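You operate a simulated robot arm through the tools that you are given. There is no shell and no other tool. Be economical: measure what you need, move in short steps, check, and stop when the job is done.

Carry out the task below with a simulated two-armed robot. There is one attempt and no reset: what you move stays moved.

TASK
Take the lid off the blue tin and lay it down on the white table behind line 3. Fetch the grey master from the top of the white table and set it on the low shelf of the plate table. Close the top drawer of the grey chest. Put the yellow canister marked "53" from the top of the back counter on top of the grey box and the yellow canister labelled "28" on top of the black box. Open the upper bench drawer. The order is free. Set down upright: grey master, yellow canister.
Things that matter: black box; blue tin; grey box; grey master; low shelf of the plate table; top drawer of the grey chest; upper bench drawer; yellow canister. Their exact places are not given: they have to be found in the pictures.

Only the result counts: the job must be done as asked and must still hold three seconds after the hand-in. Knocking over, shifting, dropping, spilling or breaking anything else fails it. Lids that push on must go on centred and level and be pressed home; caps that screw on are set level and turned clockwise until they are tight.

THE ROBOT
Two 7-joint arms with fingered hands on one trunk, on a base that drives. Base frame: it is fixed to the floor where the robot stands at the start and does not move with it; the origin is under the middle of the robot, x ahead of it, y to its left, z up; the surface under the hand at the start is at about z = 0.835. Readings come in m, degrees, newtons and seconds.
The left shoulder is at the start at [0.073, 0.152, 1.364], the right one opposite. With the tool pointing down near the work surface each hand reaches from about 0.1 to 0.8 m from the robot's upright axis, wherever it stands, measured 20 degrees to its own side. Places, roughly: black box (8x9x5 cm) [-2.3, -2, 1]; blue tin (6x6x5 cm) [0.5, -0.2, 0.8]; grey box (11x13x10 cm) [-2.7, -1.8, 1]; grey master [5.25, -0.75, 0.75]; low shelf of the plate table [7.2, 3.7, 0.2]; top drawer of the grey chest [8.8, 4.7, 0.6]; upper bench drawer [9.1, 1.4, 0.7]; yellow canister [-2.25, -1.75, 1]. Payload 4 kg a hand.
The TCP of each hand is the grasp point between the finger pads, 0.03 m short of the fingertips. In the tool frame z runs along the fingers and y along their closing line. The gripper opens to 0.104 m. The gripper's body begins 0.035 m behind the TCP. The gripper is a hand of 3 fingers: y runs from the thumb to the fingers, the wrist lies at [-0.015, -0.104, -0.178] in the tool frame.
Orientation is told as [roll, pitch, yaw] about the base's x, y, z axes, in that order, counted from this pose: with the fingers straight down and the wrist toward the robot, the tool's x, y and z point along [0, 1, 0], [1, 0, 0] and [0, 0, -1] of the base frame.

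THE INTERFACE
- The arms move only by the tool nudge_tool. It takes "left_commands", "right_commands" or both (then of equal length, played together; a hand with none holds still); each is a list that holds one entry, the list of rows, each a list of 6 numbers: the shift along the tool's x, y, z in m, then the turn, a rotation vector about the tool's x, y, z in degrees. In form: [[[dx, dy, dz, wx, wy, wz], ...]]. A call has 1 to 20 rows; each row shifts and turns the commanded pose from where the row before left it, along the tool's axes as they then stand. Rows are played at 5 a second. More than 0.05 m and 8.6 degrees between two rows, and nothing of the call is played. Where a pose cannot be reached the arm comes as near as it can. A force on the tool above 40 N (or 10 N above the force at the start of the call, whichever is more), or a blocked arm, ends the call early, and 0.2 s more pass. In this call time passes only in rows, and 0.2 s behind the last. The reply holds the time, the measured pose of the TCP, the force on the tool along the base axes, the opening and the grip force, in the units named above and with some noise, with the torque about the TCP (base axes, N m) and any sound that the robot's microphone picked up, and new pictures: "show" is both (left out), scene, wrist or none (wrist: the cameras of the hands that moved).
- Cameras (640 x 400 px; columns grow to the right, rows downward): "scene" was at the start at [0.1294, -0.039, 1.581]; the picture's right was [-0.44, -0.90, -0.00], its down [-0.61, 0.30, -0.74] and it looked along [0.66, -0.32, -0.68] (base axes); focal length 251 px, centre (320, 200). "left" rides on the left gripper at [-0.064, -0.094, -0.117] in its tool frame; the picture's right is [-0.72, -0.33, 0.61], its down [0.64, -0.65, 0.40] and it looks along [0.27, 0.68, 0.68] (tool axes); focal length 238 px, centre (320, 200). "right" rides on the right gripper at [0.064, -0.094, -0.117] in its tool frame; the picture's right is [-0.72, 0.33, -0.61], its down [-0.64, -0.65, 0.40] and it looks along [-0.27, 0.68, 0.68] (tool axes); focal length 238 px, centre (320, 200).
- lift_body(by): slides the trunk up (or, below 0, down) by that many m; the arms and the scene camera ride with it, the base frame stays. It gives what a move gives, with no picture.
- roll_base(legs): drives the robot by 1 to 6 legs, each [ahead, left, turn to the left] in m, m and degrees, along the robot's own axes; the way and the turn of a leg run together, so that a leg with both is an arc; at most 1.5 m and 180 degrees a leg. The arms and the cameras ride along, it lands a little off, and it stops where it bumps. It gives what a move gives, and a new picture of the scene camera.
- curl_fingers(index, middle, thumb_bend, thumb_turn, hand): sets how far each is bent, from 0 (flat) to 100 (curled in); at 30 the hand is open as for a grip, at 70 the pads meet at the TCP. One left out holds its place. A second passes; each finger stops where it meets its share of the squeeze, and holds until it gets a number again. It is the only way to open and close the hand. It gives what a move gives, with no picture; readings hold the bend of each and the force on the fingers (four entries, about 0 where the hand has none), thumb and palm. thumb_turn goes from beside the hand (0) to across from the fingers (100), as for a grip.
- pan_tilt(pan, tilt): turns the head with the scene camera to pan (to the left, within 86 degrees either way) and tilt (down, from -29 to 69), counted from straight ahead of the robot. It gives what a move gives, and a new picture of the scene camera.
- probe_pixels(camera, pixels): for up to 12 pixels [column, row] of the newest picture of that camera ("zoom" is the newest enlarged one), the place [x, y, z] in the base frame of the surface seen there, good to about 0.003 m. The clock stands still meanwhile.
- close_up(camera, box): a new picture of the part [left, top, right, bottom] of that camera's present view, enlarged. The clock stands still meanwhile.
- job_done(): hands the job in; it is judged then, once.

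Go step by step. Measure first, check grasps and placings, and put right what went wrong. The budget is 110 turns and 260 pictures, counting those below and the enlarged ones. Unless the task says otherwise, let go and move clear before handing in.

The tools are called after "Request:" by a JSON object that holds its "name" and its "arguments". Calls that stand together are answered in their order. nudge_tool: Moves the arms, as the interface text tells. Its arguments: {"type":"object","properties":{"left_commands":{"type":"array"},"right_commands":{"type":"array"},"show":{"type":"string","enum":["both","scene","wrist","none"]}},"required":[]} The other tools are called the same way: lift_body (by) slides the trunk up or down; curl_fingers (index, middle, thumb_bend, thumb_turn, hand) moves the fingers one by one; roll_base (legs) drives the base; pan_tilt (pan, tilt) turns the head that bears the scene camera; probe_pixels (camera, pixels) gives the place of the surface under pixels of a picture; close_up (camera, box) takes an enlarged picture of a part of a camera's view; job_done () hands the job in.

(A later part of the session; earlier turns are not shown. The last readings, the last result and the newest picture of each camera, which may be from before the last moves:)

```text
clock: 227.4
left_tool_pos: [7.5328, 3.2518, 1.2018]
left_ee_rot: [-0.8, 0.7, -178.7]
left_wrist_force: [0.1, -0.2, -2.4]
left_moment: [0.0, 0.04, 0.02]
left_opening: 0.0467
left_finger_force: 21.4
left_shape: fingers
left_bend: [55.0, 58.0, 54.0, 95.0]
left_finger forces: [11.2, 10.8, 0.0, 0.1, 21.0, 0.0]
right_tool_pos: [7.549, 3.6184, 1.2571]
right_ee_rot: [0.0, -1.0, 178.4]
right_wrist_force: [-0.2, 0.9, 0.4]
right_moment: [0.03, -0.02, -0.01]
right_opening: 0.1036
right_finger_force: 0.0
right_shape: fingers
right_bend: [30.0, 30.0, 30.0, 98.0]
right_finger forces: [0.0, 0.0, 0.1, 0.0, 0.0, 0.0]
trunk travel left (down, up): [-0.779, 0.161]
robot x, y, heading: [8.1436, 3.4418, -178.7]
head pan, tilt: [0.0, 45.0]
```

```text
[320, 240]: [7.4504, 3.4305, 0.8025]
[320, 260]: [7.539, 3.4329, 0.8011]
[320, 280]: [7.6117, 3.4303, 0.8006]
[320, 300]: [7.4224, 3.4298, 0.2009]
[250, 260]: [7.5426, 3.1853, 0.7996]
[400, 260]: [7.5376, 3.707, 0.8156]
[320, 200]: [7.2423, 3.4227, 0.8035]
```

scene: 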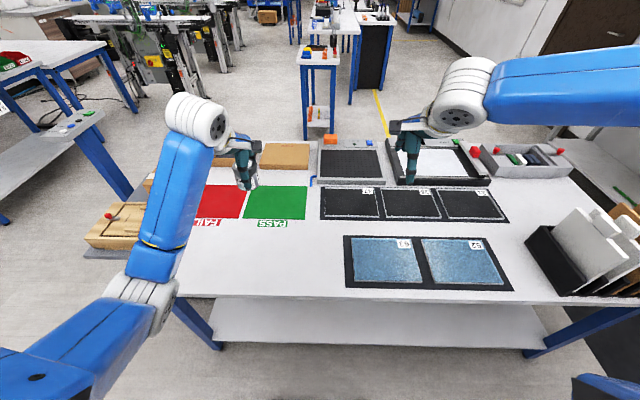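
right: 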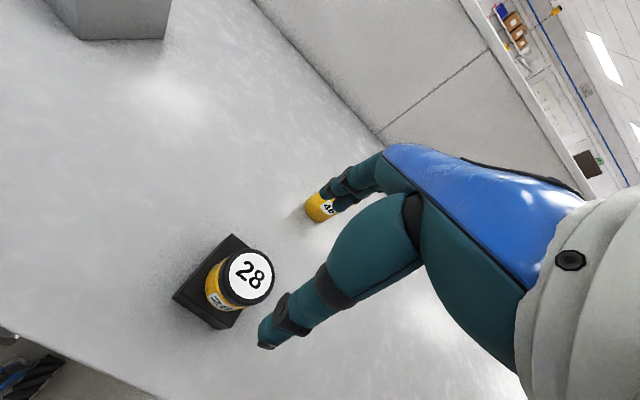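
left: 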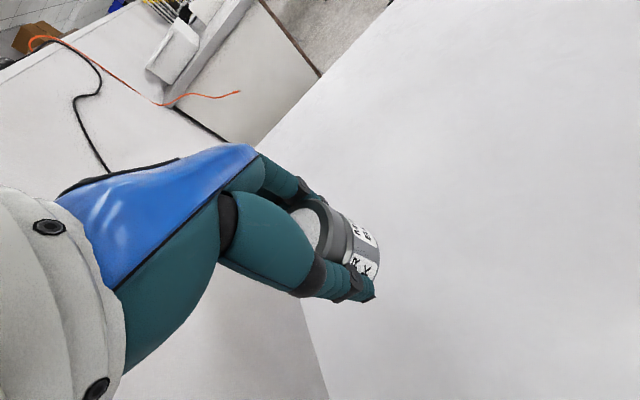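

Table top is z 0.80, front edge x≈7.65. I'll back 0.33 m so both hands clear the table edge (there is a gap between benches behind), then lower the trunk.

Request:
{"name": "roll_base", "arguments": {"legs": [[-0.33, 0, -1.5]]}}

Request:
{"name": "lift_body", "arguments": {"by": -0.72}}

Request:
{"name": "pan_tilt", "arguments": {"pan": 0, "tilt": 30}}

```text
clock: 229.6
left_tool_pos: [7.8505, 3.2705, 1.2008]
left_ee_rot: [-1.0, 0.9, 179.8]
left_wrist_force: [0.6, 0.3, -2.7]
left_moment: [0.01, 0.0, 0.0]
left_opening: 0.0464
left_finger_force: 21.4
left_shape: fingers
left_bend: [55.0, 58.0, 54.0, 96.0]
left_finger forces: [11.1, 10.9, 0.0, 0.0, 20.8, 0.0]
right_tool_pos: [7.8774, 3.6359, 1.2557]
right_ee_rot: [-0.2, -0.8, 176.7]
right_wrist_force: [0.2, 0.4, -0.9]
right_moment: [-0.02, 0.01, 0.01]
right_opening: 0.1032
right_finger_force: 0.0
right_shape: fingers
right_bend: [30.0, 30.0, 30.0, 98.0]
right_finger forces: [0.1, 0.0, 0.0, 0.1, 0.0, 0.0]
trunk travel left (down, up): [-0.779, 0.161]
robot x, y, heading: [8.4682, 3.4436, 179.7]
head pan, tilt: [0.0, 45.0]
```

scene: 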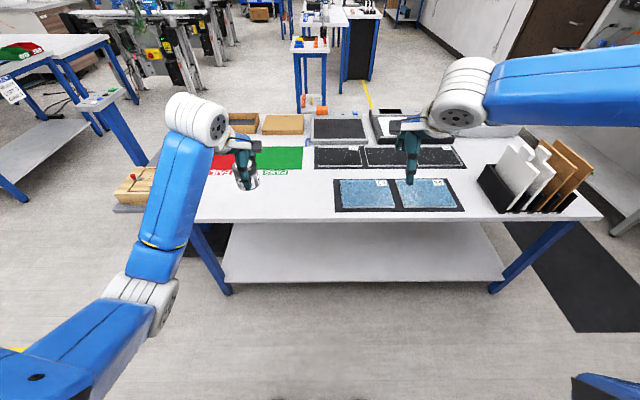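

```text
refused: -0.72 is not a number from -0.4 to 0.4
```

```text
clock: 230.4
left_tool_pos: [7.8548, 3.2723, 1.2025]
left_ee_rot: [-0.8, 0.5, 179.7]
left_wrist_force: [-0.1, 0.6, -3.5]
left_moment: [0.01, 0.02, -0.01]
left_opening: 0.0462
left_finger_force: 21.9
left_shape: fingers
left_bend: [55.0, 58.0, 54.0, 95.0]
left_finger forces: [11.2, 10.7, 0.1, 0.0, 20.9, 0.0]
right_tool_pos: [7.8812, 3.6383, 1.2579]
right_ee_rot: [-0.1, -1.1, 176.6]
right_wrist_force: [0.8, -0.7, -1.1]
right_moment: [0.04, -0.01, -0.01]
right_opening: 0.1034
right_finger_force: 0.1
right_shape: fingers
right_bend: [30.0, 30.0, 30.0, 98.0]
right_finger forces: [0.1, 0.0, 0.1, 0.0, 0.1, 0.1]
trunk travel left (down, up): [-0.779, 0.161]
robot x, y, heading: [8.4674, 3.447, 179.6]
head pan, tilt: [0.0, 30.0]
```

scene: 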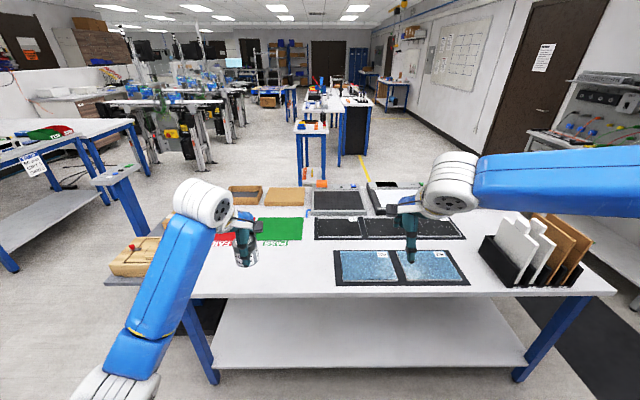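

Hands are clear of the table edge (x≈7.86). Lowering the trunk in two steps.

Request:
{"name": "lift_body", "arguments": {"by": -0.36}}

Request:
{"name": "lift_body", "arguments": {"by": -0.36}}

Request:
{"name": "nudge_tool", "arguments": {"left_commands": [[[0, 0, 0.03, 0, 0, 0], [0, 0, 0.04, 0, 0, 0], [0, 0, 0.04, 0, 0, 0], [0, 0, 0.04, 0, 0, 0], [0, 0, 0, 0, 0, 0], [0, 0, 0, 0, 0, 0]]], "right_commands": [[[0, -0.03, 0.03, 0, 0, 0], [0, -0.03, 0.04, 0, 0, 0], [0, -0.03, 0.04, 0, 0, 0], [0, -0.03, 0.04, 0, 0, 0], [0, -0.045, 0.02, 0, 0, 0], [0, -0.045, 0.02, 0, 0, 0]]], "show": "scene"}}

```text
clock: 233.9
left_tool_pos: [7.8564, 3.2731, 0.8437]
left_ee_rot: [-0.9, 0.5, 179.7]
left_wrist_force: [-0.1, 0.2, -2.1]
left_moment: [-0.01, 0.02, 0.02]
left_opening: 0.0467
left_finger_force: 21.9
left_shape: fingers
left_bend: [55.0, 58.0, 54.0, 95.0]
left_finger forces: [11.2, 10.8, 0.1, 0.0, 20.9, 0.0]
right_tool_pos: [7.8833, 3.6377, 0.8985]
right_ee_rot: [-0.1, -1.1, 176.7]
right_wrist_force: [0.7, 0.1, -0.9]
right_moment: [0.03, -0.02, -0.01]
right_opening: 0.1032
right_finger_force: 0.0
right_shape: fingers
right_bend: [30.0, 30.0, 30.0, 98.0]
right_finger forces: [0.1, 0.1, 0.0, 0.0, 0.1, 0.0]
trunk travel left (down, up): [-0.419, 0.521]
robot x, y, heading: [8.4702, 3.4484, 179.7]
head pan, tilt: [0.0, 30.0]
```

```text
clock: 237.4
left_tool_pos: [7.8569, 3.2708, 0.4824]
left_ee_rot: [-0.8, 0.7, 179.7]
left_wrist_force: [-0.3, 0.5, -2.6]
left_moment: [-0.03, -0.02, -0.01]
left_opening: 0.0465
left_finger_force: 21.4
left_shape: fingers
left_bend: [55.0, 58.0, 54.0, 95.0]
left_finger forces: [11.2, 10.8, 0.0, 0.0, 21.0, 0.0]
right_tool_pos: [7.8836, 3.6371, 0.5378]
right_ee_rot: [-0.2, -1.0, 176.7]
right_wrist_force: [-0.3, 0.0, -0.6]
right_moment: [0.0, 0.0, 0.01]
right_opening: 0.1034
right_finger_force: 0.1
right_shape: fingers
right_bend: [30.0, 30.0, 30.0, 98.0]
right_finger forces: [0.0, 0.0, 0.0, 0.0, 0.1, 0.0]
trunk travel left (down, up): [-0.059, 0.881]
robot x, y, heading: [8.4701, 3.4458, 179.4]
head pan, tilt: [0.0, 30.0]
```

```text
clock: 238.8
left_tool_pos: [7.8605, 3.2749, 0.3346]
left_ee_rot: [-0.9, 0.7, 179.7]
left_wrist_force: [-0.4, 0.5, -3.0]
left_moment: [0.01, -0.02, 0.02]
left_opening: 0.0463
left_finger_force: 21.3
left_shape: fingers
left_bend: [55.0, 58.0, 54.0, 95.0]
left_finger forces: [11.1, 10.9, 0.1, 0.0, 20.6, 0.0]
right_tool_pos: [8.0796, 3.6547, 0.3687]
right_ee_rot: [-0.1, -0.9, 176.7]
right_wrist_force: [-0.9, -0.5, -0.2]
right_moment: [-0.02, 0.01, -0.03]
right_opening: 0.1034
right_finger_force: 0.1
right_shape: fingers
right_bend: [30.0, 30.0, 30.0, 98.0]
right_finger forces: [0.0, 0.0, 0.0, 0.0, 0.1, 0.0]
right hand out of reach, approached as far as the arm can: row 4, 5, 6
trunk travel left (down, up): [-0.059, 0.881]
robot x, y, heading: [8.4651, 3.4444, 179.7]
head pan, tilt: [0.0, 30.0]
```

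scene: 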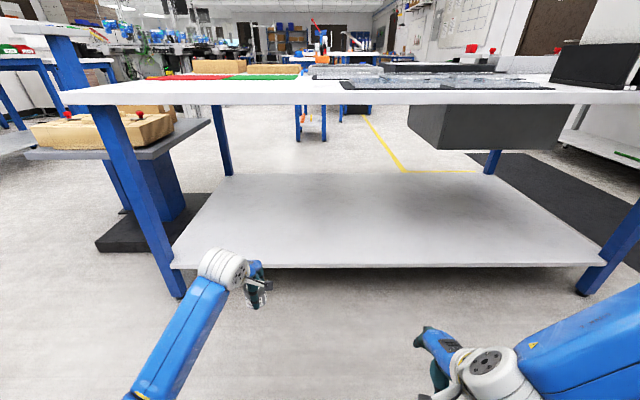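

The low shelf is empty and clear in view. I'll check its front edge and drive ahead 0.33 m with the jar between shelf and table top.

Request:
{"name": "probe_pixels", "arguments": {"camera": "scene", "pixels": [[320, 262], [320, 240], [320, 98], [200, 262], [260, 220]]}}

Request:
{"name": "roll_base", "arguments": {"legs": [[0.33, 0, 0]]}}

Request:
{"name": "pan_tilt", "arguments": {"pan": 15, "tilt": 40}}

```text
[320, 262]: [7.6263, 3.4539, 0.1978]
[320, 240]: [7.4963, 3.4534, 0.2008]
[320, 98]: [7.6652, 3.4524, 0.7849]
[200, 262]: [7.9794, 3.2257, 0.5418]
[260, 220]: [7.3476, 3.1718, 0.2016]
```

```text
clock: 240.9
left_tool_pos: [7.531, 3.2798, 0.3335]
left_ee_rot: [-0.9, 0.5, 179.5]
left_wrist_force: [0.2, 0.8, -2.8]
left_moment: [-0.02, 0.0, -0.02]
left_opening: 0.0464
left_finger_force: 21.4
left_shape: fingers
left_bend: [55.0, 58.0, 54.0, 95.0]
left_finger forces: [11.1, 10.8, 0.0, 0.0, 20.7, 0.0]
right_tool_pos: [7.752, 3.6585, 0.3677]
right_ee_rot: [0.0, -1.0, 176.6]
right_wrist_force: [0.1, -0.1, -0.2]
right_moment: [0.01, 0.0, -0.03]
right_opening: 0.1033
right_finger_force: 0.0
right_shape: fingers
right_bend: [30.0, 30.0, 30.0, 98.0]
right_finger forces: [0.0, 0.0, 0.0, 0.1, 0.0, 0.0]
trunk travel left (down, up): [-0.059, 0.881]
robot x, y, heading: [8.1368, 3.4445, 179.5]
head pan, tilt: [0.0, 30.0]
```

scene: 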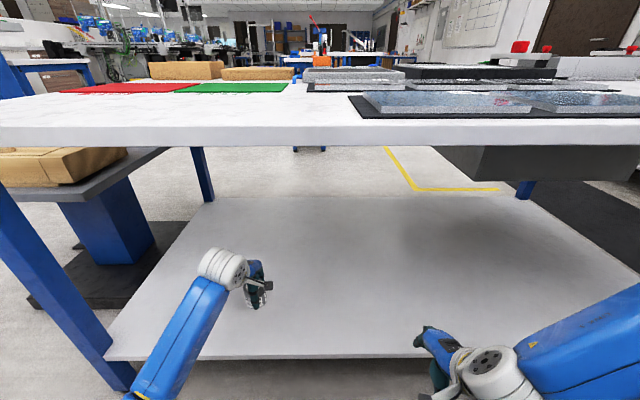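

```text
clock: 241.7
left_tool_pos: [7.5305, 3.2805, 0.3353]
left_ee_rot: [-0.8, 0.5, 179.6]
left_wrist_force: [0.4, -0.7, -3.0]
left_moment: [0.0, 0.01, 0.02]
left_opening: 0.0464
left_finger_force: 21.2
left_shape: fingers
left_bend: [55.0, 58.0, 54.0, 95.0]
left_finger forces: [11.1, 10.8, 0.0, 0.1, 20.7, 0.0]
right_tool_pos: [7.7524, 3.6592, 0.3688]
right_ee_rot: [0.0, -1.0, 176.6]
right_wrist_force: [-0.4, 0.6, -0.4]
right_moment: [0.03, 0.0, -0.02]
right_opening: 0.1032
right_finger_force: 0.1
right_shape: fingers
right_bend: [30.0, 30.0, 30.0, 98.0]
right_finger forces: [0.0, 0.0, 0.0, 0.0, 0.0, 0.0]
trunk travel left (down, up): [-0.059, 0.881]
robot x, y, heading: [8.139, 3.4482, 179.0]
head pan, tilt: [15.0, 40.0]
```

scene: 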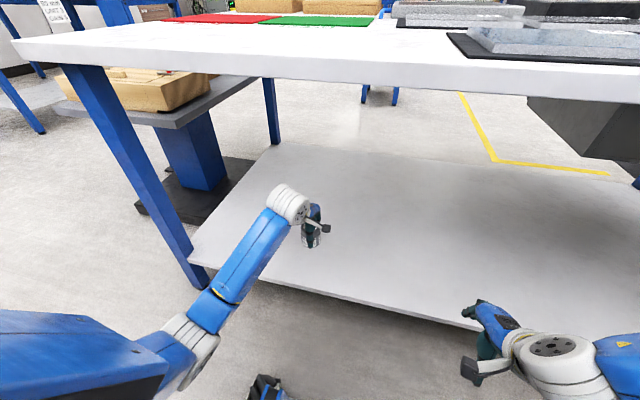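

The jar is over the shelf at x≈7.53. I'll reach 4 cm further in and step down to contact near TCP z≈0.245.

Request:
{"name": "nudge_tool", "arguments": {"left_commands": [[[0, 0.03, 0, 0, 0, 0], [0, 0.02, 0.03, 0, 0, 0], [0, 0, 0.03, 0, 0, 0], [0, 0, 0.02, 0, 0, 0], [0, 0, 0.004, 0, 0, 0], [0, 0, 0.003, 0, 0, 0]]], "show": "wrist"}}

```text
clock: 243.1
left_tool_pos: [7.482, 3.2823, 0.2457]
left_ee_rot: [-0.8, 0.5, 179.5]
left_wrist_force: [0.1, 0.4, -1.8]
left_moment: [0.03, 0.04, 0.04]
left_opening: 0.0463
left_finger_force: 21.5
left_shape: fingers
left_bend: [55.0, 58.0, 54.0, 95.0]
left_finger forces: [11.1, 10.8, 0.0, 0.1, 21.1, 0.0]
right_tool_pos: [7.7526, 3.6586, 0.3692]
right_ee_rot: [0.0, -1.0, 176.5]
right_wrist_force: [-0.7, -0.9, -0.4]
right_moment: [-0.03, -0.03, -0.01]
right_opening: 0.1032
right_finger_force: 0.1
right_shape: fingers
right_bend: [30.0, 30.0, 30.0, 98.0]
right_finger forces: [0.0, 0.1, 0.0, 0.0, 0.1, 0.0]
trunk travel left (down, up): [-0.059, 0.881]
robot x, y, heading: [8.1422, 3.4452, 179.5]
head pan, tilt: [15.0, 40.0]
```

left: 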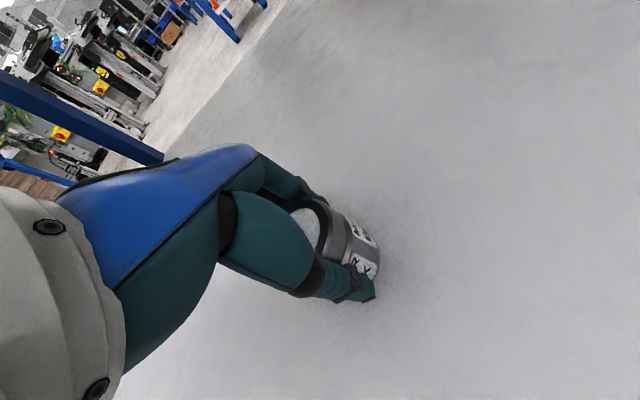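

Request:
{"name": "nudge_tool", "arguments": {"left_commands": [[[0, 0, 0.002, 0, 0, 0], [0, 0, 0.001, 0, 0, 0], [0, 0, 0.001, 0, 0, 0]]], "show": "none"}}

```text
clock: 243.9
left_tool_pos: [7.4811, 3.2822, 0.2469]
left_ee_rot: [-0.8, 0.3, 179.5]
left_wrist_force: [1.2, -0.3, 7.0]
left_moment: [-0.07, 0.16, -0.02]
left_opening: 0.0463
left_finger_force: 23.0
left_shape: fingers
left_bend: [56.0, 58.0, 54.0, 95.0]
left_finger forces: [11.1, 12.0, 0.0, 0.0, 23.5, 0.0]
right_tool_pos: [7.7533, 3.6581, 0.3695]
right_ee_rot: [0.1, -1.1, 176.6]
right_wrist_force: [-0.2, -0.4, -0.6]
right_moment: [0.01, -0.02, 0.01]
right_opening: 0.1034
right_finger_force: 0.0
right_shape: fingers
right_bend: [30.0, 30.0, 30.0, 98.0]
right_finger forces: [0.0, 0.0, 0.0, 0.0, 0.1, 0.0]
trunk travel left (down, up): [-0.059, 0.881]
robot x, y, heading: [8.1373, 3.4484, 179.3]
head pan, tilt: [15.0, 40.0]
```

Contact (7 N). I'll open the left hand and lift it off the jar.

Request:
{"name": "curl_fingers", "arguments": {"hand": "left", "index": 30, "middle": 30, "thumb_bend": 30}}

Request:
{"name": "nudge_tool", "arguments": {"left_commands": [[[0, 0, -0.02, 0, 0, 0], [0, 0, -0.03, 0, 0, 0], [0, 0, -0.04, 0, 0, 0], [0, 0, -0.03, 0, 0, 0]]], "show": "wrist"}}

```text
clock: 244.9
left_tool_pos: [7.4814, 3.2825, 0.2432]
left_ee_rot: [-0.8, 0.5, 179.5]
left_wrist_force: [-1.0, -0.2, 0.9]
left_moment: [-0.01, -0.01, 0.03]
left_opening: 0.1026
left_finger_force: 0.0
left_shape: fingers
left_bend: [30.0, 30.0, 30.0, 97.0]
left_finger forces: [0.1, 0.1, 0.1, 0.0, 0.1, 0.1]
right_tool_pos: [7.7525, 3.6578, 0.3677]
right_ee_rot: [0.0, -1.1, 176.4]
right_wrist_force: [-0.8, -0.3, -0.3]
right_moment: [-0.01, -0.01, 0.0]
right_opening: 0.1033
right_finger_force: 0.1
right_shape: fingers
right_bend: [30.0, 30.0, 30.0, 98.0]
right_finger forces: [0.0, 0.1, 0.0, 0.0, 0.0, 0.1]
trunk travel left (down, up): [-0.059, 0.881]
robot x, y, heading: [8.1388, 3.4468, 179.7]
head pan, tilt: [15.0, 40.0]
```

```text
clock: 245.9
left_tool_pos: [7.4799, 3.2806, 0.3644]
left_ee_rot: [-0.9, 0.6, 179.4]
left_wrist_force: [-0.1, 0.6, 0.3]
left_moment: [-0.01, -0.03, 0.02]
left_opening: 0.1027
left_finger_force: 0.0
left_shape: fingers
left_bend: [30.0, 30.0, 30.0, 97.0]
left_finger forces: [0.0, 0.0, 0.0, 0.1, 0.0, 0.1]
right_tool_pos: [7.7531, 3.6591, 0.3688]
right_ee_rot: [0.1, -1.1, 176.5]
right_wrist_force: [-0.4, 0.6, 0.5]
right_moment: [0.01, 0.03, 0.04]
right_opening: 0.1032
right_finger_force: 0.0
right_shape: fingers
right_bend: [30.0, 30.0, 30.0, 98.0]
right_finger forces: [0.1, 0.0, 0.1, 0.0, 0.0, 0.0]
trunk travel left (down, up): [-0.059, 0.881]
robot x, y, heading: [8.139, 3.4481, 179.5]
head pan, tilt: [15.0, 40.0]
```

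left: 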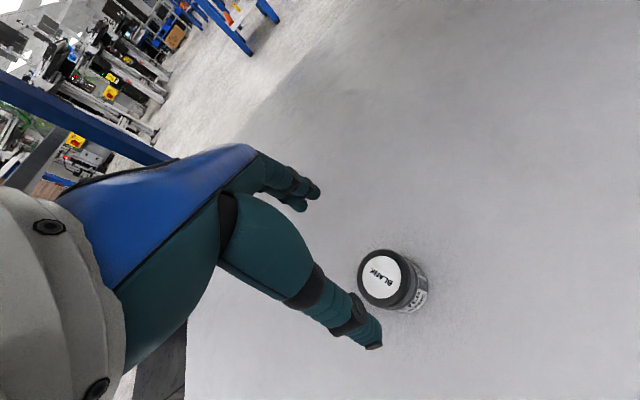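

The master stands upright on the low shelf. I'll back out, raise the trunk, and then look at the grey chest from the aisle.

Request:
{"name": "roll_base", "arguments": {"legs": [[-0.34, 0, 0]]}}

Request:
{"name": "lift_body", "arguments": {"by": 0.4}}

Request:
{"name": "lift_body", "arguments": {"by": 0.32}}

Request:
{"name": "roll_base", "arguments": {"legs": [[0, 0, -90], [0, 0.4, 0]]}}

Request:
{"name": "pan_tilt", "arguments": {"pan": -25, "tilt": 35}}

```text
clock: 248.1
left_tool_pos: [7.8145, 3.277, 0.366]
left_ee_rot: [-0.9, 0.6, 179.4]
left_wrist_force: [0.4, -0.2, 0.3]
left_moment: [0.0, 0.01, -0.01]
left_opening: 0.1027
left_finger_force: 0.0
left_shape: fingers
left_bend: [30.0, 30.0, 30.0, 97.0]
left_finger forces: [0.0, 0.0, 0.0, 0.0, 0.1, 0.0]
right_tool_pos: [8.0881, 3.6547, 0.3678]
right_ee_rot: [0.0, -1.1, 176.4]
right_wrist_force: [-0.6, -0.7, -0.1]
right_moment: [-0.01, 0.03, 0.0]
right_opening: 0.103
right_finger_force: 0.1
right_shape: fingers
right_bend: [30.0, 30.0, 30.0, 98.0]
right_finger forces: [0.1, 0.1, 0.1, 0.0, 0.0, 0.1]
trunk travel left (down, up): [-0.059, 0.881]
robot x, y, heading: [8.4771, 3.445, 179.2]
head pan, tilt: [15.0, 40.0]
```

scene: 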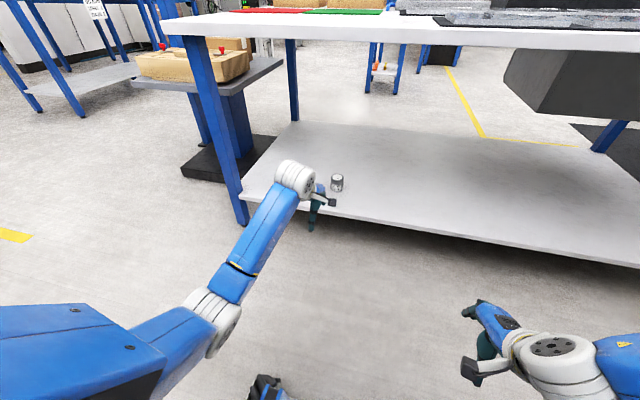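

```text
clock: 251.9
left_tool_pos: [7.8134, 3.2783, 0.7651]
left_ee_rot: [-0.9, 0.4, 179.4]
left_wrist_force: [-0.7, -1.0, -0.1]
left_moment: [0.0, 0.03, 0.02]
left_opening: 0.1028
left_finger_force: 0.0
left_shape: fingers
left_bend: [30.0, 30.0, 30.0, 97.0]
left_finger forces: [0.0, 0.1, 0.0, 0.1, 0.0, 0.0]
right_tool_pos: [8.0871, 3.6552, 0.7691]
right_ee_rot: [-0.1, -1.3, 176.4]
right_wrist_force: [0.4, -0.3, 0.0]
right_moment: [-0.03, -0.02, 0.02]
right_opening: 0.1029
right_finger_force: 0.1
right_shape: fingers
right_bend: [30.0, 30.0, 30.0, 98.0]
right_finger forces: [0.1, 0.1, 0.1, 0.0, 0.0, 0.0]
trunk travel left (down, up): [-0.459, 0.481]
robot x, y, heading: [8.4752, 3.4416, 179.1]
head pan, tilt: [15.0, 40.0]
```

```text
clock: 255.1
left_tool_pos: [7.8128, 3.2779, 1.086]
left_ee_rot: [-0.8, 0.4, 179.4]
left_wrist_force: [-0.4, -0.1, -0.2]
left_moment: [0.0, -0.01, -0.03]
left_opening: 0.1027
left_finger_force: 0.2
left_shape: fingers
left_bend: [30.0, 30.0, 30.0, 97.0]
left_finger forces: [0.1, 0.1, 0.1, 0.1, 0.0, 0.1]
right_tool_pos: [8.089, 3.6563, 1.0884]
right_ee_rot: [-0.1, -1.2, 176.4]
right_wrist_force: [0.7, 0.6, 0.3]
right_moment: [-0.03, 0.01, 0.01]
right_opening: 0.103
right_finger_force: 0.1
right_shape: fingers
right_bend: [30.0, 30.0, 30.0, 98.0]
right_finger forces: [0.1, 0.1, 0.0, 0.0, 0.1, 0.0]
trunk travel left (down, up): [-0.779, 0.161]
robot x, y, heading: [8.4776, 3.4461, 179.4]
head pan, tilt: [15.0, 40.0]
```

```text
clock: 261.4
left_tool_pos: [7.9091, 4.1034, 1.0872]
left_ee_rot: [-0.8, 0.4, 90.2]
left_wrist_force: [0.0, -0.2, -0.6]
left_moment: [-0.01, -0.02, -0.02]
left_opening: 0.1028
left_finger_force: 0.1
left_shape: fingers
left_bend: [30.0, 30.0, 30.0, 97.0]
left_finger forces: [0.1, 0.1, 0.1, 0.1, 0.0, 0.0]
right_tool_pos: [8.29, 3.8339, 1.0875]
right_ee_rot: [0.1, -1.3, 87.2]
right_wrist_force: [0.0, -0.1, 0.4]
right_moment: [-0.03, 0.02, 0.03]
right_opening: 0.1032
right_finger_force: 0.1
right_shape: fingers
right_bend: [30.0, 30.0, 30.0, 98.0]
right_finger forces: [0.0, 0.0, 0.1, 0.0, 0.1, 0.0]
trunk travel left (down, up): [-0.779, 0.161]
robot x, y, heading: [8.077, 3.4457, 90.0]
head pan, tilt: [15.0, 40.0]
```

scene: 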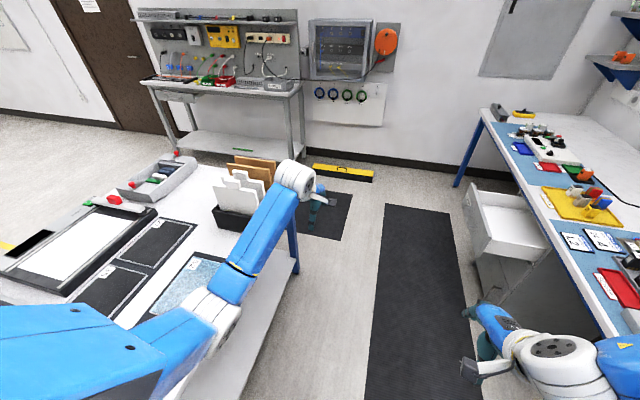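

```text
clock: 262.5
left_tool_pos: [7.9051, 4.1015, 1.0873]
left_ee_rot: [-0.8, 0.3, 90.0]
left_wrist_force: [0.6, -0.1, -0.3]
left_moment: [0.02, 0.04, -0.03]
left_opening: 0.1027
left_finger_force: 0.0
left_shape: fingers
left_bend: [30.0, 30.0, 30.0, 97.0]
left_finger forces: [0.0, 0.0, 0.0, 0.0, 0.0, 0.1]
right_tool_pos: [8.2863, 3.8334, 1.0898]
right_ee_rot: [-0.1, -1.3, 87.0]
right_wrist_force: [0.7, 0.2, 0.8]
right_moment: [-0.02, -0.01, 0.0]
right_opening: 0.1031
right_finger_force: 0.1
right_shape: fingers
right_bend: [30.0, 30.0, 30.0, 98.0]
right_finger forces: [0.0, 0.1, 0.1, 0.0, 0.0, 0.2]
trunk travel left (down, up): [-0.779, 0.161]
robot x, y, heading: [8.0812, 3.4433, 90.0]
head pan, tilt: [-25.0, 35.0]
```

scene: 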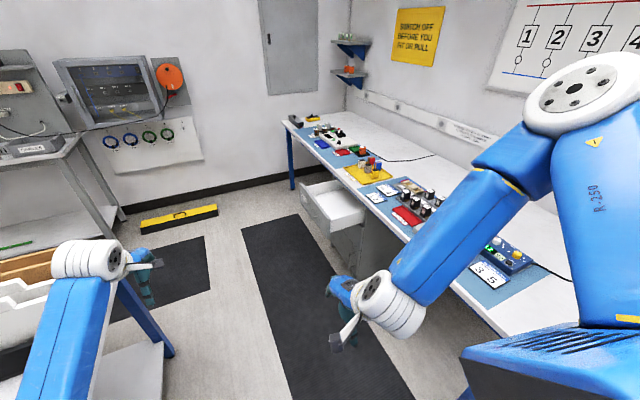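

The open drawer's front panel is near (313,215). I'll measure drawer and bench edge.

Request:
{"name": "close_up", "arguments": {"camera": "scene", "box": [280, 160, 400, 285]}}

Request:
{"name": "probe_pixels", "arguments": {"camera": "scene", "pixels": [[303, 190], [332, 225], [318, 215], [315, 230], [360, 205], [345, 205], [338, 255], [302, 205], [328, 240], [363, 215], [345, 178], [380, 230]]}}

```text
3.20 times, centred on (340, 222) of scene
```

zoom: 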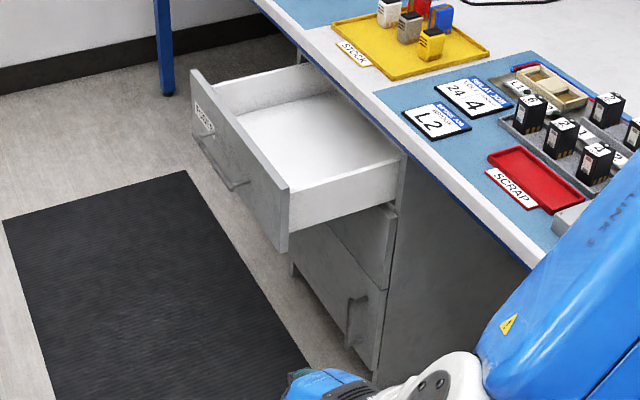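

```text
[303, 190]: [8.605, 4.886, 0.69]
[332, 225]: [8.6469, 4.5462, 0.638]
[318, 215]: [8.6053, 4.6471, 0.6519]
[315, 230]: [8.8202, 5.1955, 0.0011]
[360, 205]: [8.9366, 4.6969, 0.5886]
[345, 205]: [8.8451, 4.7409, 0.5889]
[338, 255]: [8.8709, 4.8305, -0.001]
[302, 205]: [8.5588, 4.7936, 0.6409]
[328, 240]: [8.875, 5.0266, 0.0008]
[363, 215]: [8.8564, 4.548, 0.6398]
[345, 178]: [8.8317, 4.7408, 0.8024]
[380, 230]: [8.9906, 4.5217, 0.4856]
```

The drawer front stands at x≈8.605 (y 4.53–4.89, z≈0.57–0.70), handle to x≈8.56; the chest face is near x≈8.9. I'll turn the right hand so its fingers point forward and curl them for pushing.

Request:
{"name": "nudge_tool", "arguments": {"right_commands": [[[0, 0.04, 0, 0, 0, 0], [0, 0.04, 0, 0, 0, 0], [0, 0.04, 0, 0, 0, 0], [0, 0, 0, -8.5, 0, 0], [0, 0, 0, -8.5, 0, 0], [0, 0, 0, -8.5, 0, 0], [0, 0, 0, -8.5, 0, 0], [0, 0, 0, -8.5, 0, 0], [0, 0, 0, -8.5, 0, 0], [0, 0, 0, -8.5, 0, 0], [0, 0, 0, -8.5, 0, 0], [0, 0, 0, -8.5, 0, 0], [0, 0, 0, -8.5, 0, 0]]], "show": "scene"}}

Request:
{"name": "curl_fingers", "arguments": {"hand": "right", "index": 60, "middle": 60, "thumb_bend": 60}}

```text
clock: 265.3
left_tool_pos: [7.9051, 4.1026, 1.0863]
left_ee_rot: [-0.9, 0.4, 90.1]
left_wrist_force: [0.8, 0.6, -0.9]
left_moment: [0.02, -0.03, -0.02]
left_opening: 0.1026
left_finger_force: 0.1
left_shape: fingers
left_bend: [30.0, 30.0, 30.0, 97.0]
left_finger forces: [0.1, 0.0, 0.1, 0.1, 0.0, 0.1]
right_tool_pos: [8.3964, 3.9446, 1.294]
right_ee_rot: [-2.0, -85.9, 89.4]
right_wrist_force: [0.2, -0.6, 0.4]
right_moment: [-0.01, 0.01, -0.02]
right_opening: 0.1032
right_finger_force: 0.1
right_shape: fingers
right_bend: [30.0, 30.0, 30.0, 98.0]
right_finger forces: [0.0, 0.0, 0.1, 0.0, 0.0, 0.1]
right hand out of reach, approached as far as the arm can: row 2, 3, 4, 5, 6, 7, 8, 9, 10, 11, 12, 13
trunk travel left (down, up): [-0.779, 0.161]
robot x, y, heading: [8.0782, 3.4457, 90.1]
head pan, tilt: [-25.0, 35.0]
```

scene: 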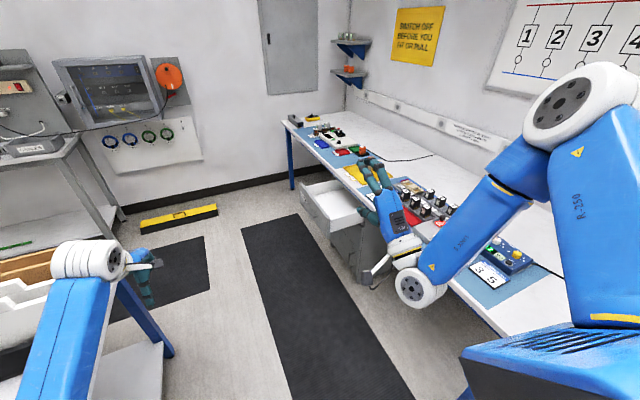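

```text
clock: 266.3
left_tool_pos: [7.9036, 4.1033, 1.0874]
left_ee_rot: [-1.0, 0.3, 90.1]
left_wrist_force: [-0.2, 0.2, 0.0]
left_moment: [-0.02, 0.01, 0.02]
left_opening: 0.1028
left_finger_force: 0.2
left_shape: fingers
left_bend: [30.0, 30.0, 30.0, 97.0]
left_finger forces: [0.0, 0.1, 0.0, 0.1, 0.0, 0.1]
right_tool_pos: [8.398, 3.9454, 1.2964]
right_ee_rot: [-2.1, -85.8, 89.6]
right_wrist_force: [-0.1, 0.2, 0.0]
right_moment: [-0.01, 0.0, -0.01]
right_opening: 0.0267
right_finger_force: 0.0
right_shape: fingers
right_bend: [60.0, 60.0, 60.0, 98.0]
right_finger forces: [0.0, 0.0, 0.1, 0.1, 0.1, 0.0]
trunk travel left (down, up): [-0.779, 0.161]
robot x, y, heading: [8.0787, 3.4431, 90.2]
head pan, tilt: [-25.0, 35.0]
```

The right hand now points forward (z≈1.295, 0.32 m right of the axis). I'll drive up the aisle and turn to face the chest at about (7.95,5.03).

Request:
{"name": "roll_base", "arguments": {"legs": [[0, -0.07, 0], [1.5, 0, 0], [0.08, 0, 0], [0, 0.2, 0], [0, 0, -90]]}}

Request:
{"name": "pan_tilt", "arguments": {"pan": -20, "tilt": 45}}

```text
clock: 280.1
left_tool_pos: [8.6159, 5.2135, 1.0875]
left_ee_rot: [-0.9, 0.3, -0.5]
left_wrist_force: [0.2, 1.0, -0.4]
left_moment: [-0.02, 0.02, 0.01]
left_opening: 0.103
left_finger_force: 0.1
left_shape: fingers
left_bend: [30.0, 30.0, 30.0, 97.0]
left_finger forces: [0.0, 0.0, 0.0, 0.0, 0.0, 0.1]
right_tool_pos: [8.4517, 4.7254, 1.2963]
right_ee_rot: [-2.8, -85.8, -0.4]
right_wrist_force: [-0.3, 0.4, -0.2]
right_moment: [0.03, -0.04, -0.01]
right_opening: 0.0267
right_finger_force: 0.1
right_shape: fingers
right_bend: [60.0, 60.0, 60.0, 98.0]
right_finger forces: [0.0, 0.0, 0.0, 0.0, 0.0, 0.1]
trunk travel left (down, up): [-0.779, 0.161]
robot x, y, heading: [7.9553, 5.0478, -0.8]
head pan, tilt: [-25.0, 35.0]
```

scene: 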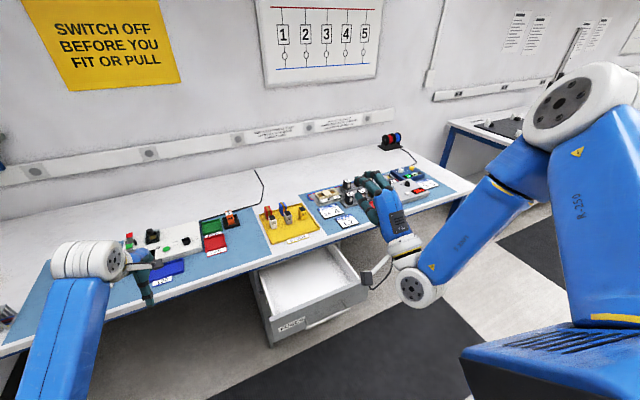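

```text
clock: 280.8
left_tool_pos: [8.6144, 5.214, 1.0875]
left_ee_rot: [-0.9, 0.4, -0.6]
left_wrist_force: [0.3, 0.2, 0.5]
left_moment: [0.01, 0.0, 0.05]
left_opening: 0.1027
left_finger_force: 0.0
left_shape: fingers
left_bend: [30.0, 30.0, 30.0, 97.0]
left_finger forces: [0.0, 0.1, 0.0, 0.1, 0.0, 0.0]
right_tool_pos: [8.4491, 4.7246, 1.2959]
right_ee_rot: [-2.1, -85.9, -1.3]
right_wrist_force: [-1.2, -0.9, -0.4]
right_moment: [0.0, 0.04, -0.04]
right_opening: 0.0267
right_finger_force: 0.2
right_shape: fingers
right_bend: [60.0, 60.0, 60.0, 98.0]
right_finger forces: [0.0, 0.0, 0.1, 0.1, 0.0, 0.0]
trunk travel left (down, up): [-0.779, 0.161]
robot x, y, heading: [7.9545, 5.0513, -0.4]
head pan, tilt: [-20.0, 45.0]
```

scene: 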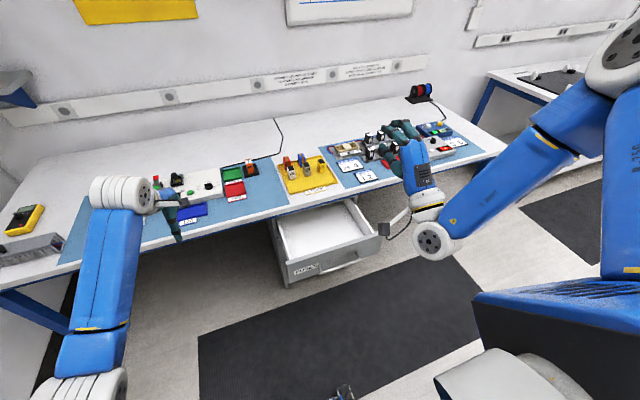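

The right hand's tips are ≈7 cm in front of the drawer handle. I'll lower the trunk in steps to bring them to the drawer's height.

Request:
{"name": "lift_body", "arguments": {"by": -0.4}}

Request:
{"name": "lift_body", "arguments": {"by": -0.25}}

Request:
{"name": "pan_tilt", "arguments": {"pan": -25, "tilt": 25}}

```text
clock: 284.7
left_tool_pos: [8.6135, 5.2145, 0.6878]
left_ee_rot: [-0.9, 0.3, -0.7]
left_wrist_force: [0.0, -0.4, 0.3]
left_moment: [0.03, 0.0, 0.03]
left_opening: 0.1029
left_finger_force: 0.0
left_shape: fingers
left_bend: [30.0, 30.0, 30.0, 97.0]
left_finger forces: [0.1, 0.1, 0.1, 0.1, 0.0, 0.0]
right_tool_pos: [8.4493, 4.724, 0.897]
right_ee_rot: [-2.1, -85.8, -1.4]
right_wrist_force: [1.2, 0.1, 0.2]
right_moment: [0.02, 0.0, -0.02]
right_opening: 0.0266
right_finger_force: 0.1
right_shape: fingers
right_bend: [60.0, 60.0, 60.0, 98.0]
right_finger forces: [0.1, 0.1, 0.0, 0.0, 0.0, 0.1]
trunk travel left (down, up): [-0.379, 0.561]
robot x, y, heading: [7.9534, 5.0478, -0.5]
head pan, tilt: [-20.0, 45.0]
```

```text
clock: 287.2
left_tool_pos: [8.6124, 5.2143, 0.4386]
left_ee_rot: [-0.8, 0.3, -0.7]
left_wrist_force: [-0.1, 0.9, -0.9]
left_moment: [0.02, 0.03, 0.0]
left_opening: 0.1027
left_finger_force: 0.0
left_shape: fingers
left_bend: [30.0, 30.0, 30.0, 97.0]
left_finger forces: [0.0, 0.1, 0.0, 0.0, 0.0, 0.1]
right_tool_pos: [8.45, 4.7255, 0.6453]
right_ee_rot: [-2.0, -85.9, -1.3]
right_wrist_force: [-0.5, -0.3, 0.3]
right_moment: [0.01, -0.03, 0.02]
right_opening: 0.0265
right_finger_force: 0.1
right_shape: fingers
right_bend: [60.0, 60.0, 60.0, 98.0]
right_finger forces: [0.0, 0.1, 0.0, 0.0, 0.1, 0.1]
trunk travel left (down, up): [-0.129, 0.811]
robot x, y, heading: [7.952, 5.0505, -0.6]
head pan, tilt: [-20.0, 45.0]
```

```text
clock: 288.1
left_tool_pos: [8.6144, 5.2143, 0.4374]
left_ee_rot: [-0.9, 0.3, -0.6]
left_wrist_force: [0.8, 0.4, -0.7]
left_moment: [0.01, 0.03, 0.0]
left_opening: 0.1026
left_finger_force: 0.1
left_shape: fingers
left_bend: [30.0, 30.0, 30.0, 97.0]
left_finger forces: [0.0, 0.0, 0.1, 0.0, 0.0, 0.1]
right_tool_pos: [8.4484, 4.7239, 0.6456]
right_ee_rot: [-2.1, -85.9, -1.3]
right_wrist_force: [-0.3, 0.3, 0.6]
right_moment: [-0.03, 0.04, 0.02]
right_opening: 0.0268
right_finger_force: 0.0
right_shape: fingers
right_bend: [60.0, 60.0, 60.0, 98.0]
right_finger forces: [0.0, 0.0, 0.0, 0.0, 0.1, 0.0]
trunk travel left (down, up): [-0.129, 0.811]
robot x, y, heading: [7.9526, 5.0501, -0.6]
head pan, tilt: [-25.0, 25.0]
```

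scene: 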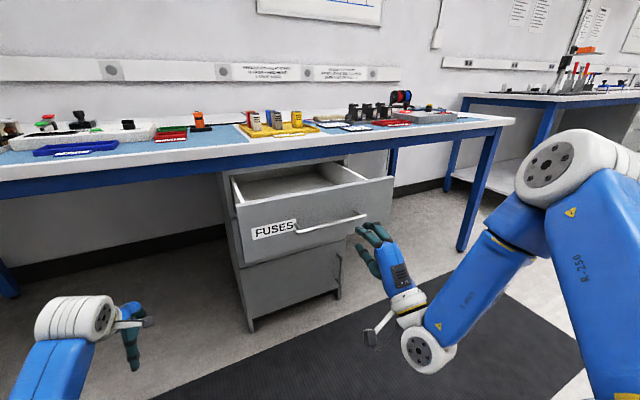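

The "FUSES" drawer front is in plain view with its handle at (330,223). I'll measure the panel.

Request:
{"name": "probe_pixels", "arguments": {"camera": "scene", "pixels": [[245, 215], [388, 190], [315, 205], [330, 225], [320, 240], [245, 260], [385, 215], [270, 290], [300, 265], [230, 215]]}}

```text
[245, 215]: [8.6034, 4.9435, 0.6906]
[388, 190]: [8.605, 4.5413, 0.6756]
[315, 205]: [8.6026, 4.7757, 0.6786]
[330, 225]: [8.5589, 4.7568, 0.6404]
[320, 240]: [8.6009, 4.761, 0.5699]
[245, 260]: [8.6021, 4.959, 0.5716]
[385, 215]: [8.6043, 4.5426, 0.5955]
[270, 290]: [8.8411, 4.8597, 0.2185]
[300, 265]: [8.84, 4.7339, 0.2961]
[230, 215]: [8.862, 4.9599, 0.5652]
```

The front runs y 4.53–4.96 at x=8.603; closed fronts sit at x≈8.84. I'll push the handle/front forward with the arm.

Request:
{"name": "nudge_tool", "arguments": {"right_commands": [[[-0.005, 0.002, 0.03, 0, 0, 0], [-0.005, 0.002, 0.03, 0, 0, 0], [0, 0.002, 0.03, 0, 0, 0], [0, 0.002, 0.03, 0, 0, 0], [0, 0.002, 0.03, 0, 0, 0], [0, 0.002, 0.03, 0, 0, 0], [0, 0.002, 0.03, 0, 0, 0]]], "show": "scene"}}

```text
clock: 289.7
left_tool_pos: [8.6138, 5.2144, 0.4388]
left_ee_rot: [-0.9, 0.3, -0.6]
left_wrist_force: [-0.7, -0.9, 0.6]
left_moment: [0.01, 0.0, 0.01]
left_opening: 0.1029
left_finger_force: 0.0
left_shape: fingers
left_bend: [30.0, 30.0, 30.0, 97.0]
left_finger forces: [0.0, 0.0, 0.0, 0.0, 0.0, 0.0]
right_tool_pos: [8.6115, 4.6797, 0.714]
right_ee_rot: [-1.9, -85.7, -1.3]
right_wrist_force: [-0.5, 0.6, 0.6]
right_moment: [0.04, 0.02, 0.0]
right_opening: 0.0266
right_finger_force: 0.0
right_shape: fingers
right_bend: [60.0, 60.0, 60.0, 97.0]
right_finger forces: [0.1, 0.0, 0.0, 0.1, 0.0, 0.1]
right hand out of reach, approached as far as the arm can: row 1, 2, 3, 4, 5, 6, 7
trunk travel left (down, up): [-0.129, 0.811]
robot x, y, heading: [7.9504, 5.0488, -0.6]
head pan, tilt: [-25.0, 25.0]
```

scene: 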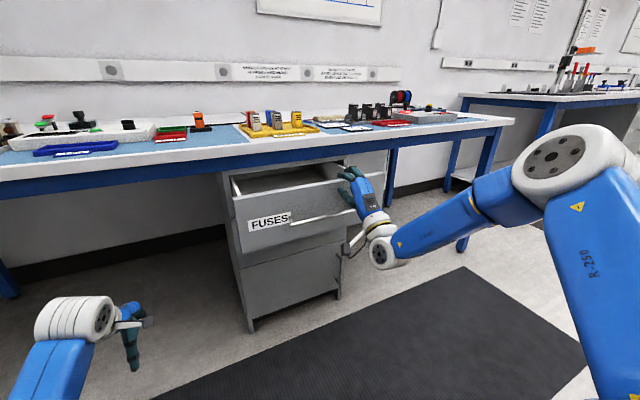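

The arm hit its reach limit and drifted up to z 0.714, and the front seems partly moved. I'll check where the drawer front and hand are now.

Request:
{"name": "close_up", "arguments": {"camera": "scene", "box": [220, 140, 420, 290]}}

Request:
{"name": "probe_pixels", "arguments": {"camera": "scene", "pixels": [[245, 215], [270, 205], [320, 230], [285, 235], [355, 195], [350, 170]]}}

```text
2.67 times, centred on (320, 215) of scene
```

zoom: 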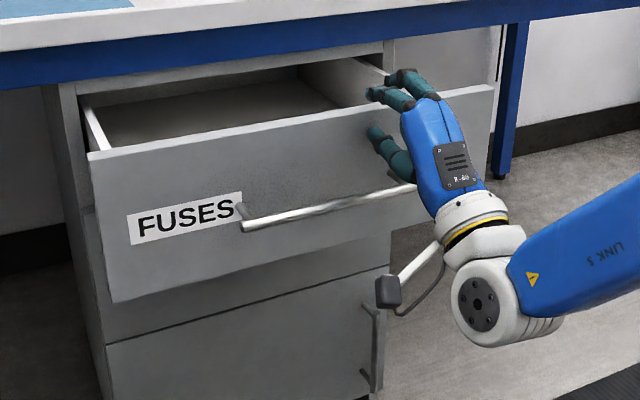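

```text
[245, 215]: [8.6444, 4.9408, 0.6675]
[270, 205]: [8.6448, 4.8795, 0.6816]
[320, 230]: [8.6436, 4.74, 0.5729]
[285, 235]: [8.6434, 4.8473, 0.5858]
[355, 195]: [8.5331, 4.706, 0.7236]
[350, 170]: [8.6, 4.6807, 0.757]
```

The front moved to x=8.644, but the fingers now overlap its top rim. I'll back off 9 cm, lower the trunk 0.1 m so the hand faces the panel, and push by driving slowly forward.

Request:
{"name": "roll_base", "arguments": {"legs": [[-0.09, 0, 0]]}}

Request:
{"name": "lift_body", "arguments": {"by": -0.105}}

Request:
{"name": "roll_base", "arguments": {"legs": [[0.18, 0, 0]]}}

Request:
{"name": "close_up", "arguments": {"camera": "scene", "box": [220, 120, 460, 300]}}

```text
clock: 290.8
left_tool_pos: [8.522, 5.2146, 0.4391]
left_ee_rot: [-1.0, 0.2, -0.6]
left_wrist_force: [0.9, 0.4, -1.2]
left_moment: [0.0, 0.06, 0.0]
left_opening: 0.1027
left_finger_force: 0.0
left_shape: fingers
left_bend: [30.0, 30.0, 30.0, 97.0]
left_finger forces: [0.0, 0.0, 0.0, 0.0, 0.1, 0.1]
right_tool_pos: [8.5201, 4.6832, 0.7156]
right_ee_rot: [-2.3, -85.8, -1.0]
right_wrist_force: [-0.4, -0.6, -0.1]
right_moment: [-0.01, 0.01, -0.01]
right_opening: 0.0267
right_finger_force: 0.1
right_shape: fingers
right_bend: [60.0, 60.0, 60.0, 97.0]
right_finger forces: [0.0, 0.0, 0.1, 0.0, 0.1, 0.1]
trunk travel left (down, up): [-0.129, 0.811]
robot x, y, heading: [7.865, 5.0495, -0.7]
head pan, tilt: [-25.0, 25.0]
```

scene: 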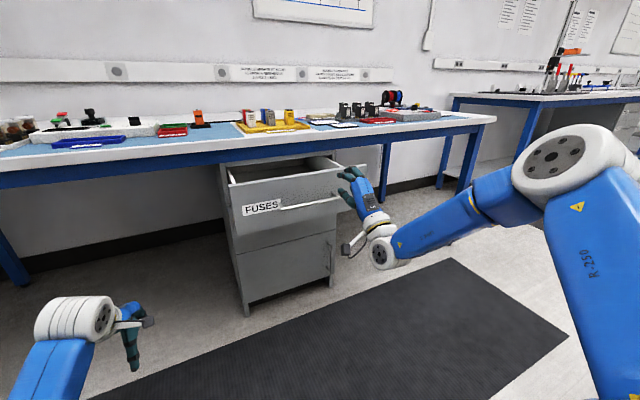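

```text
clock: 292.2
left_tool_pos: [8.5217, 5.2159, 0.3337]
left_ee_rot: [-0.8, 0.1, -0.6]
left_wrist_force: [-0.2, -0.3, 0.3]
left_moment: [-0.02, 0.0, 0.02]
left_opening: 0.1026
left_finger_force: 0.0
left_shape: fingers
left_bend: [30.0, 30.0, 30.0, 97.0]
left_finger forces: [0.0, 0.0, 0.1, 0.0, 0.0, 0.0]
right_tool_pos: [8.5194, 4.6833, 0.6117]
right_ee_rot: [-2.3, -85.8, -1.0]
right_wrist_force: [-0.3, 0.1, -1.0]
right_moment: [0.01, -0.02, -0.02]
right_opening: 0.0269
right_finger_force: 0.1
right_shape: fingers
right_bend: [60.0, 60.0, 60.0, 97.0]
right_finger forces: [0.0, 0.0, 0.0, 0.0, 0.1, 0.1]
trunk travel left (down, up): [-0.024, 0.916]
robot x, y, heading: [7.8645, 5.0487, -0.5]
head pan, tilt: [-25.0, 25.0]
```

```text
clock: 293.7
left_tool_pos: [8.7042, 5.2154, 0.3341]
left_ee_rot: [-1.0, 0.2, -0.4]
left_wrist_force: [-0.7, 0.1, 0.0]
left_moment: [0.0, 0.0, 0.01]
left_opening: 0.1025
left_finger_force: 0.0
left_shape: fingers
left_bend: [30.0, 30.0, 30.0, 97.0]
left_finger forces: [0.1, 0.1, 0.0, 0.1, 0.0, 0.0]
right_tool_pos: [8.7029, 4.6829, 0.6108]
right_ee_rot: [-2.2, -85.8, -1.1]
right_wrist_force: [0.8, 1.2, 0.2]
right_moment: [0.01, -0.01, 0.0]
right_opening: 0.026
right_finger_force: 0.1
right_shape: fingers
right_bend: [60.0, 60.0, 60.0, 97.0]
right_finger forces: [0.1, 0.0, 0.0, 0.0, 0.1, 0.0]
trunk travel left (down, up): [-0.024, 0.916]
robot x, y, heading: [8.0482, 5.0482, -0.6]
head pan, tilt: [-25.0, 25.0]
```

scene: 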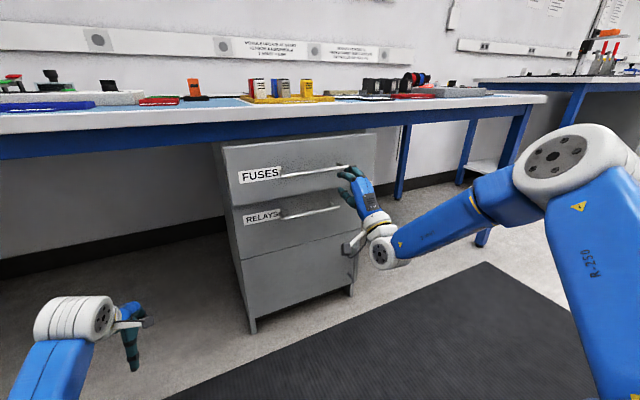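

```text
2.22 times, centred on (340, 210) of scene
```

zoom: 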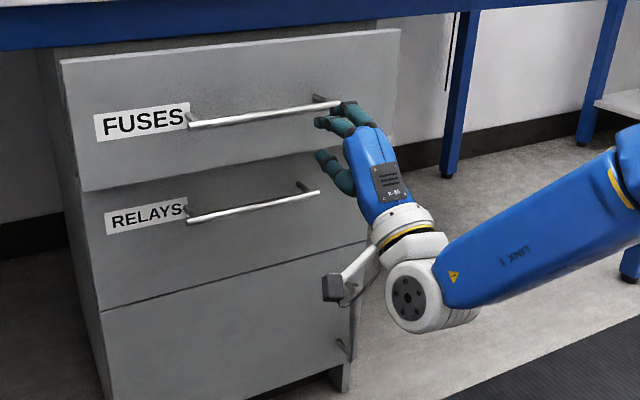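

The drawer is nearly in. I'll probe the remaining gap and push on.

Request:
{"name": "probe_pixels", "arguments": {"camera": "scene", "pixels": [[250, 165], [300, 150], [245, 232], [280, 280]]}}

Request:
{"name": "roll_base", "arguments": {"legs": [[0.07, 0, 0]]}}

Request:
{"name": "probe_pixels", "arguments": {"camera": "scene", "pixels": [[250, 155], [300, 145], [250, 230], [280, 280]]}}

```text
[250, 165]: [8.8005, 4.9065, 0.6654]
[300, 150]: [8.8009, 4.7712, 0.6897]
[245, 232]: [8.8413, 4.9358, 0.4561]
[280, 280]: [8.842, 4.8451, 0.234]
```

```text
clock: 294.7
left_tool_pos: [8.7719, 5.2139, 0.3352]
left_ee_rot: [-0.8, 0.2, -0.4]
left_wrist_force: [0.5, 0.4, 0.2]
left_moment: [-0.01, -0.01, 0.01]
left_opening: 0.1029
left_finger_force: 0.2
left_shape: fingers
left_bend: [30.0, 30.0, 30.0, 97.0]
left_finger forces: [0.0, 0.0, 0.0, 0.0, 0.0, 0.1]
right_tool_pos: [8.77, 4.6814, 0.6105]
right_ee_rot: [-1.6, -85.7, -1.6]
right_wrist_force: [-10.0, 0.2, -7.1]
right_moment: [0.01, -0.05, -0.1]
right_opening: 0.0222
right_finger_force: 6.4
right_shape: fingers
right_bend: [63.0, 64.0, 60.0, 97.0]
right_finger forces: [3.3, 9.5, 0.0, 0.1, 0.0, 0.0]
trunk travel left (down, up): [-0.024, 0.916]
robot x, y, heading: [8.1149, 5.0464, -0.4]
head pan, tilt: [-25.0, 25.0]
```

scene: 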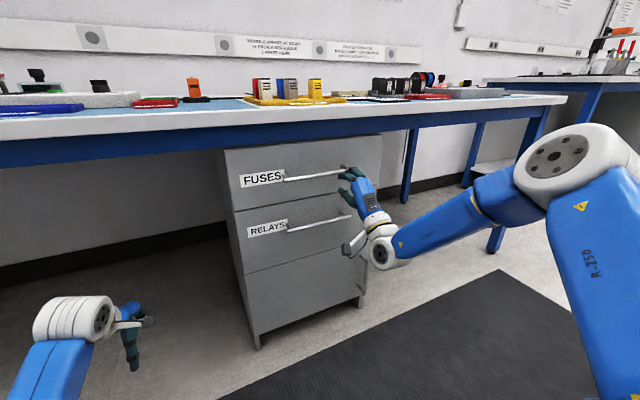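

```text
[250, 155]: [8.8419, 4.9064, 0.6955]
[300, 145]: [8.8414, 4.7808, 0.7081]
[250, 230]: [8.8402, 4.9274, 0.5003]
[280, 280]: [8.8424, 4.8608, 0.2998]
```

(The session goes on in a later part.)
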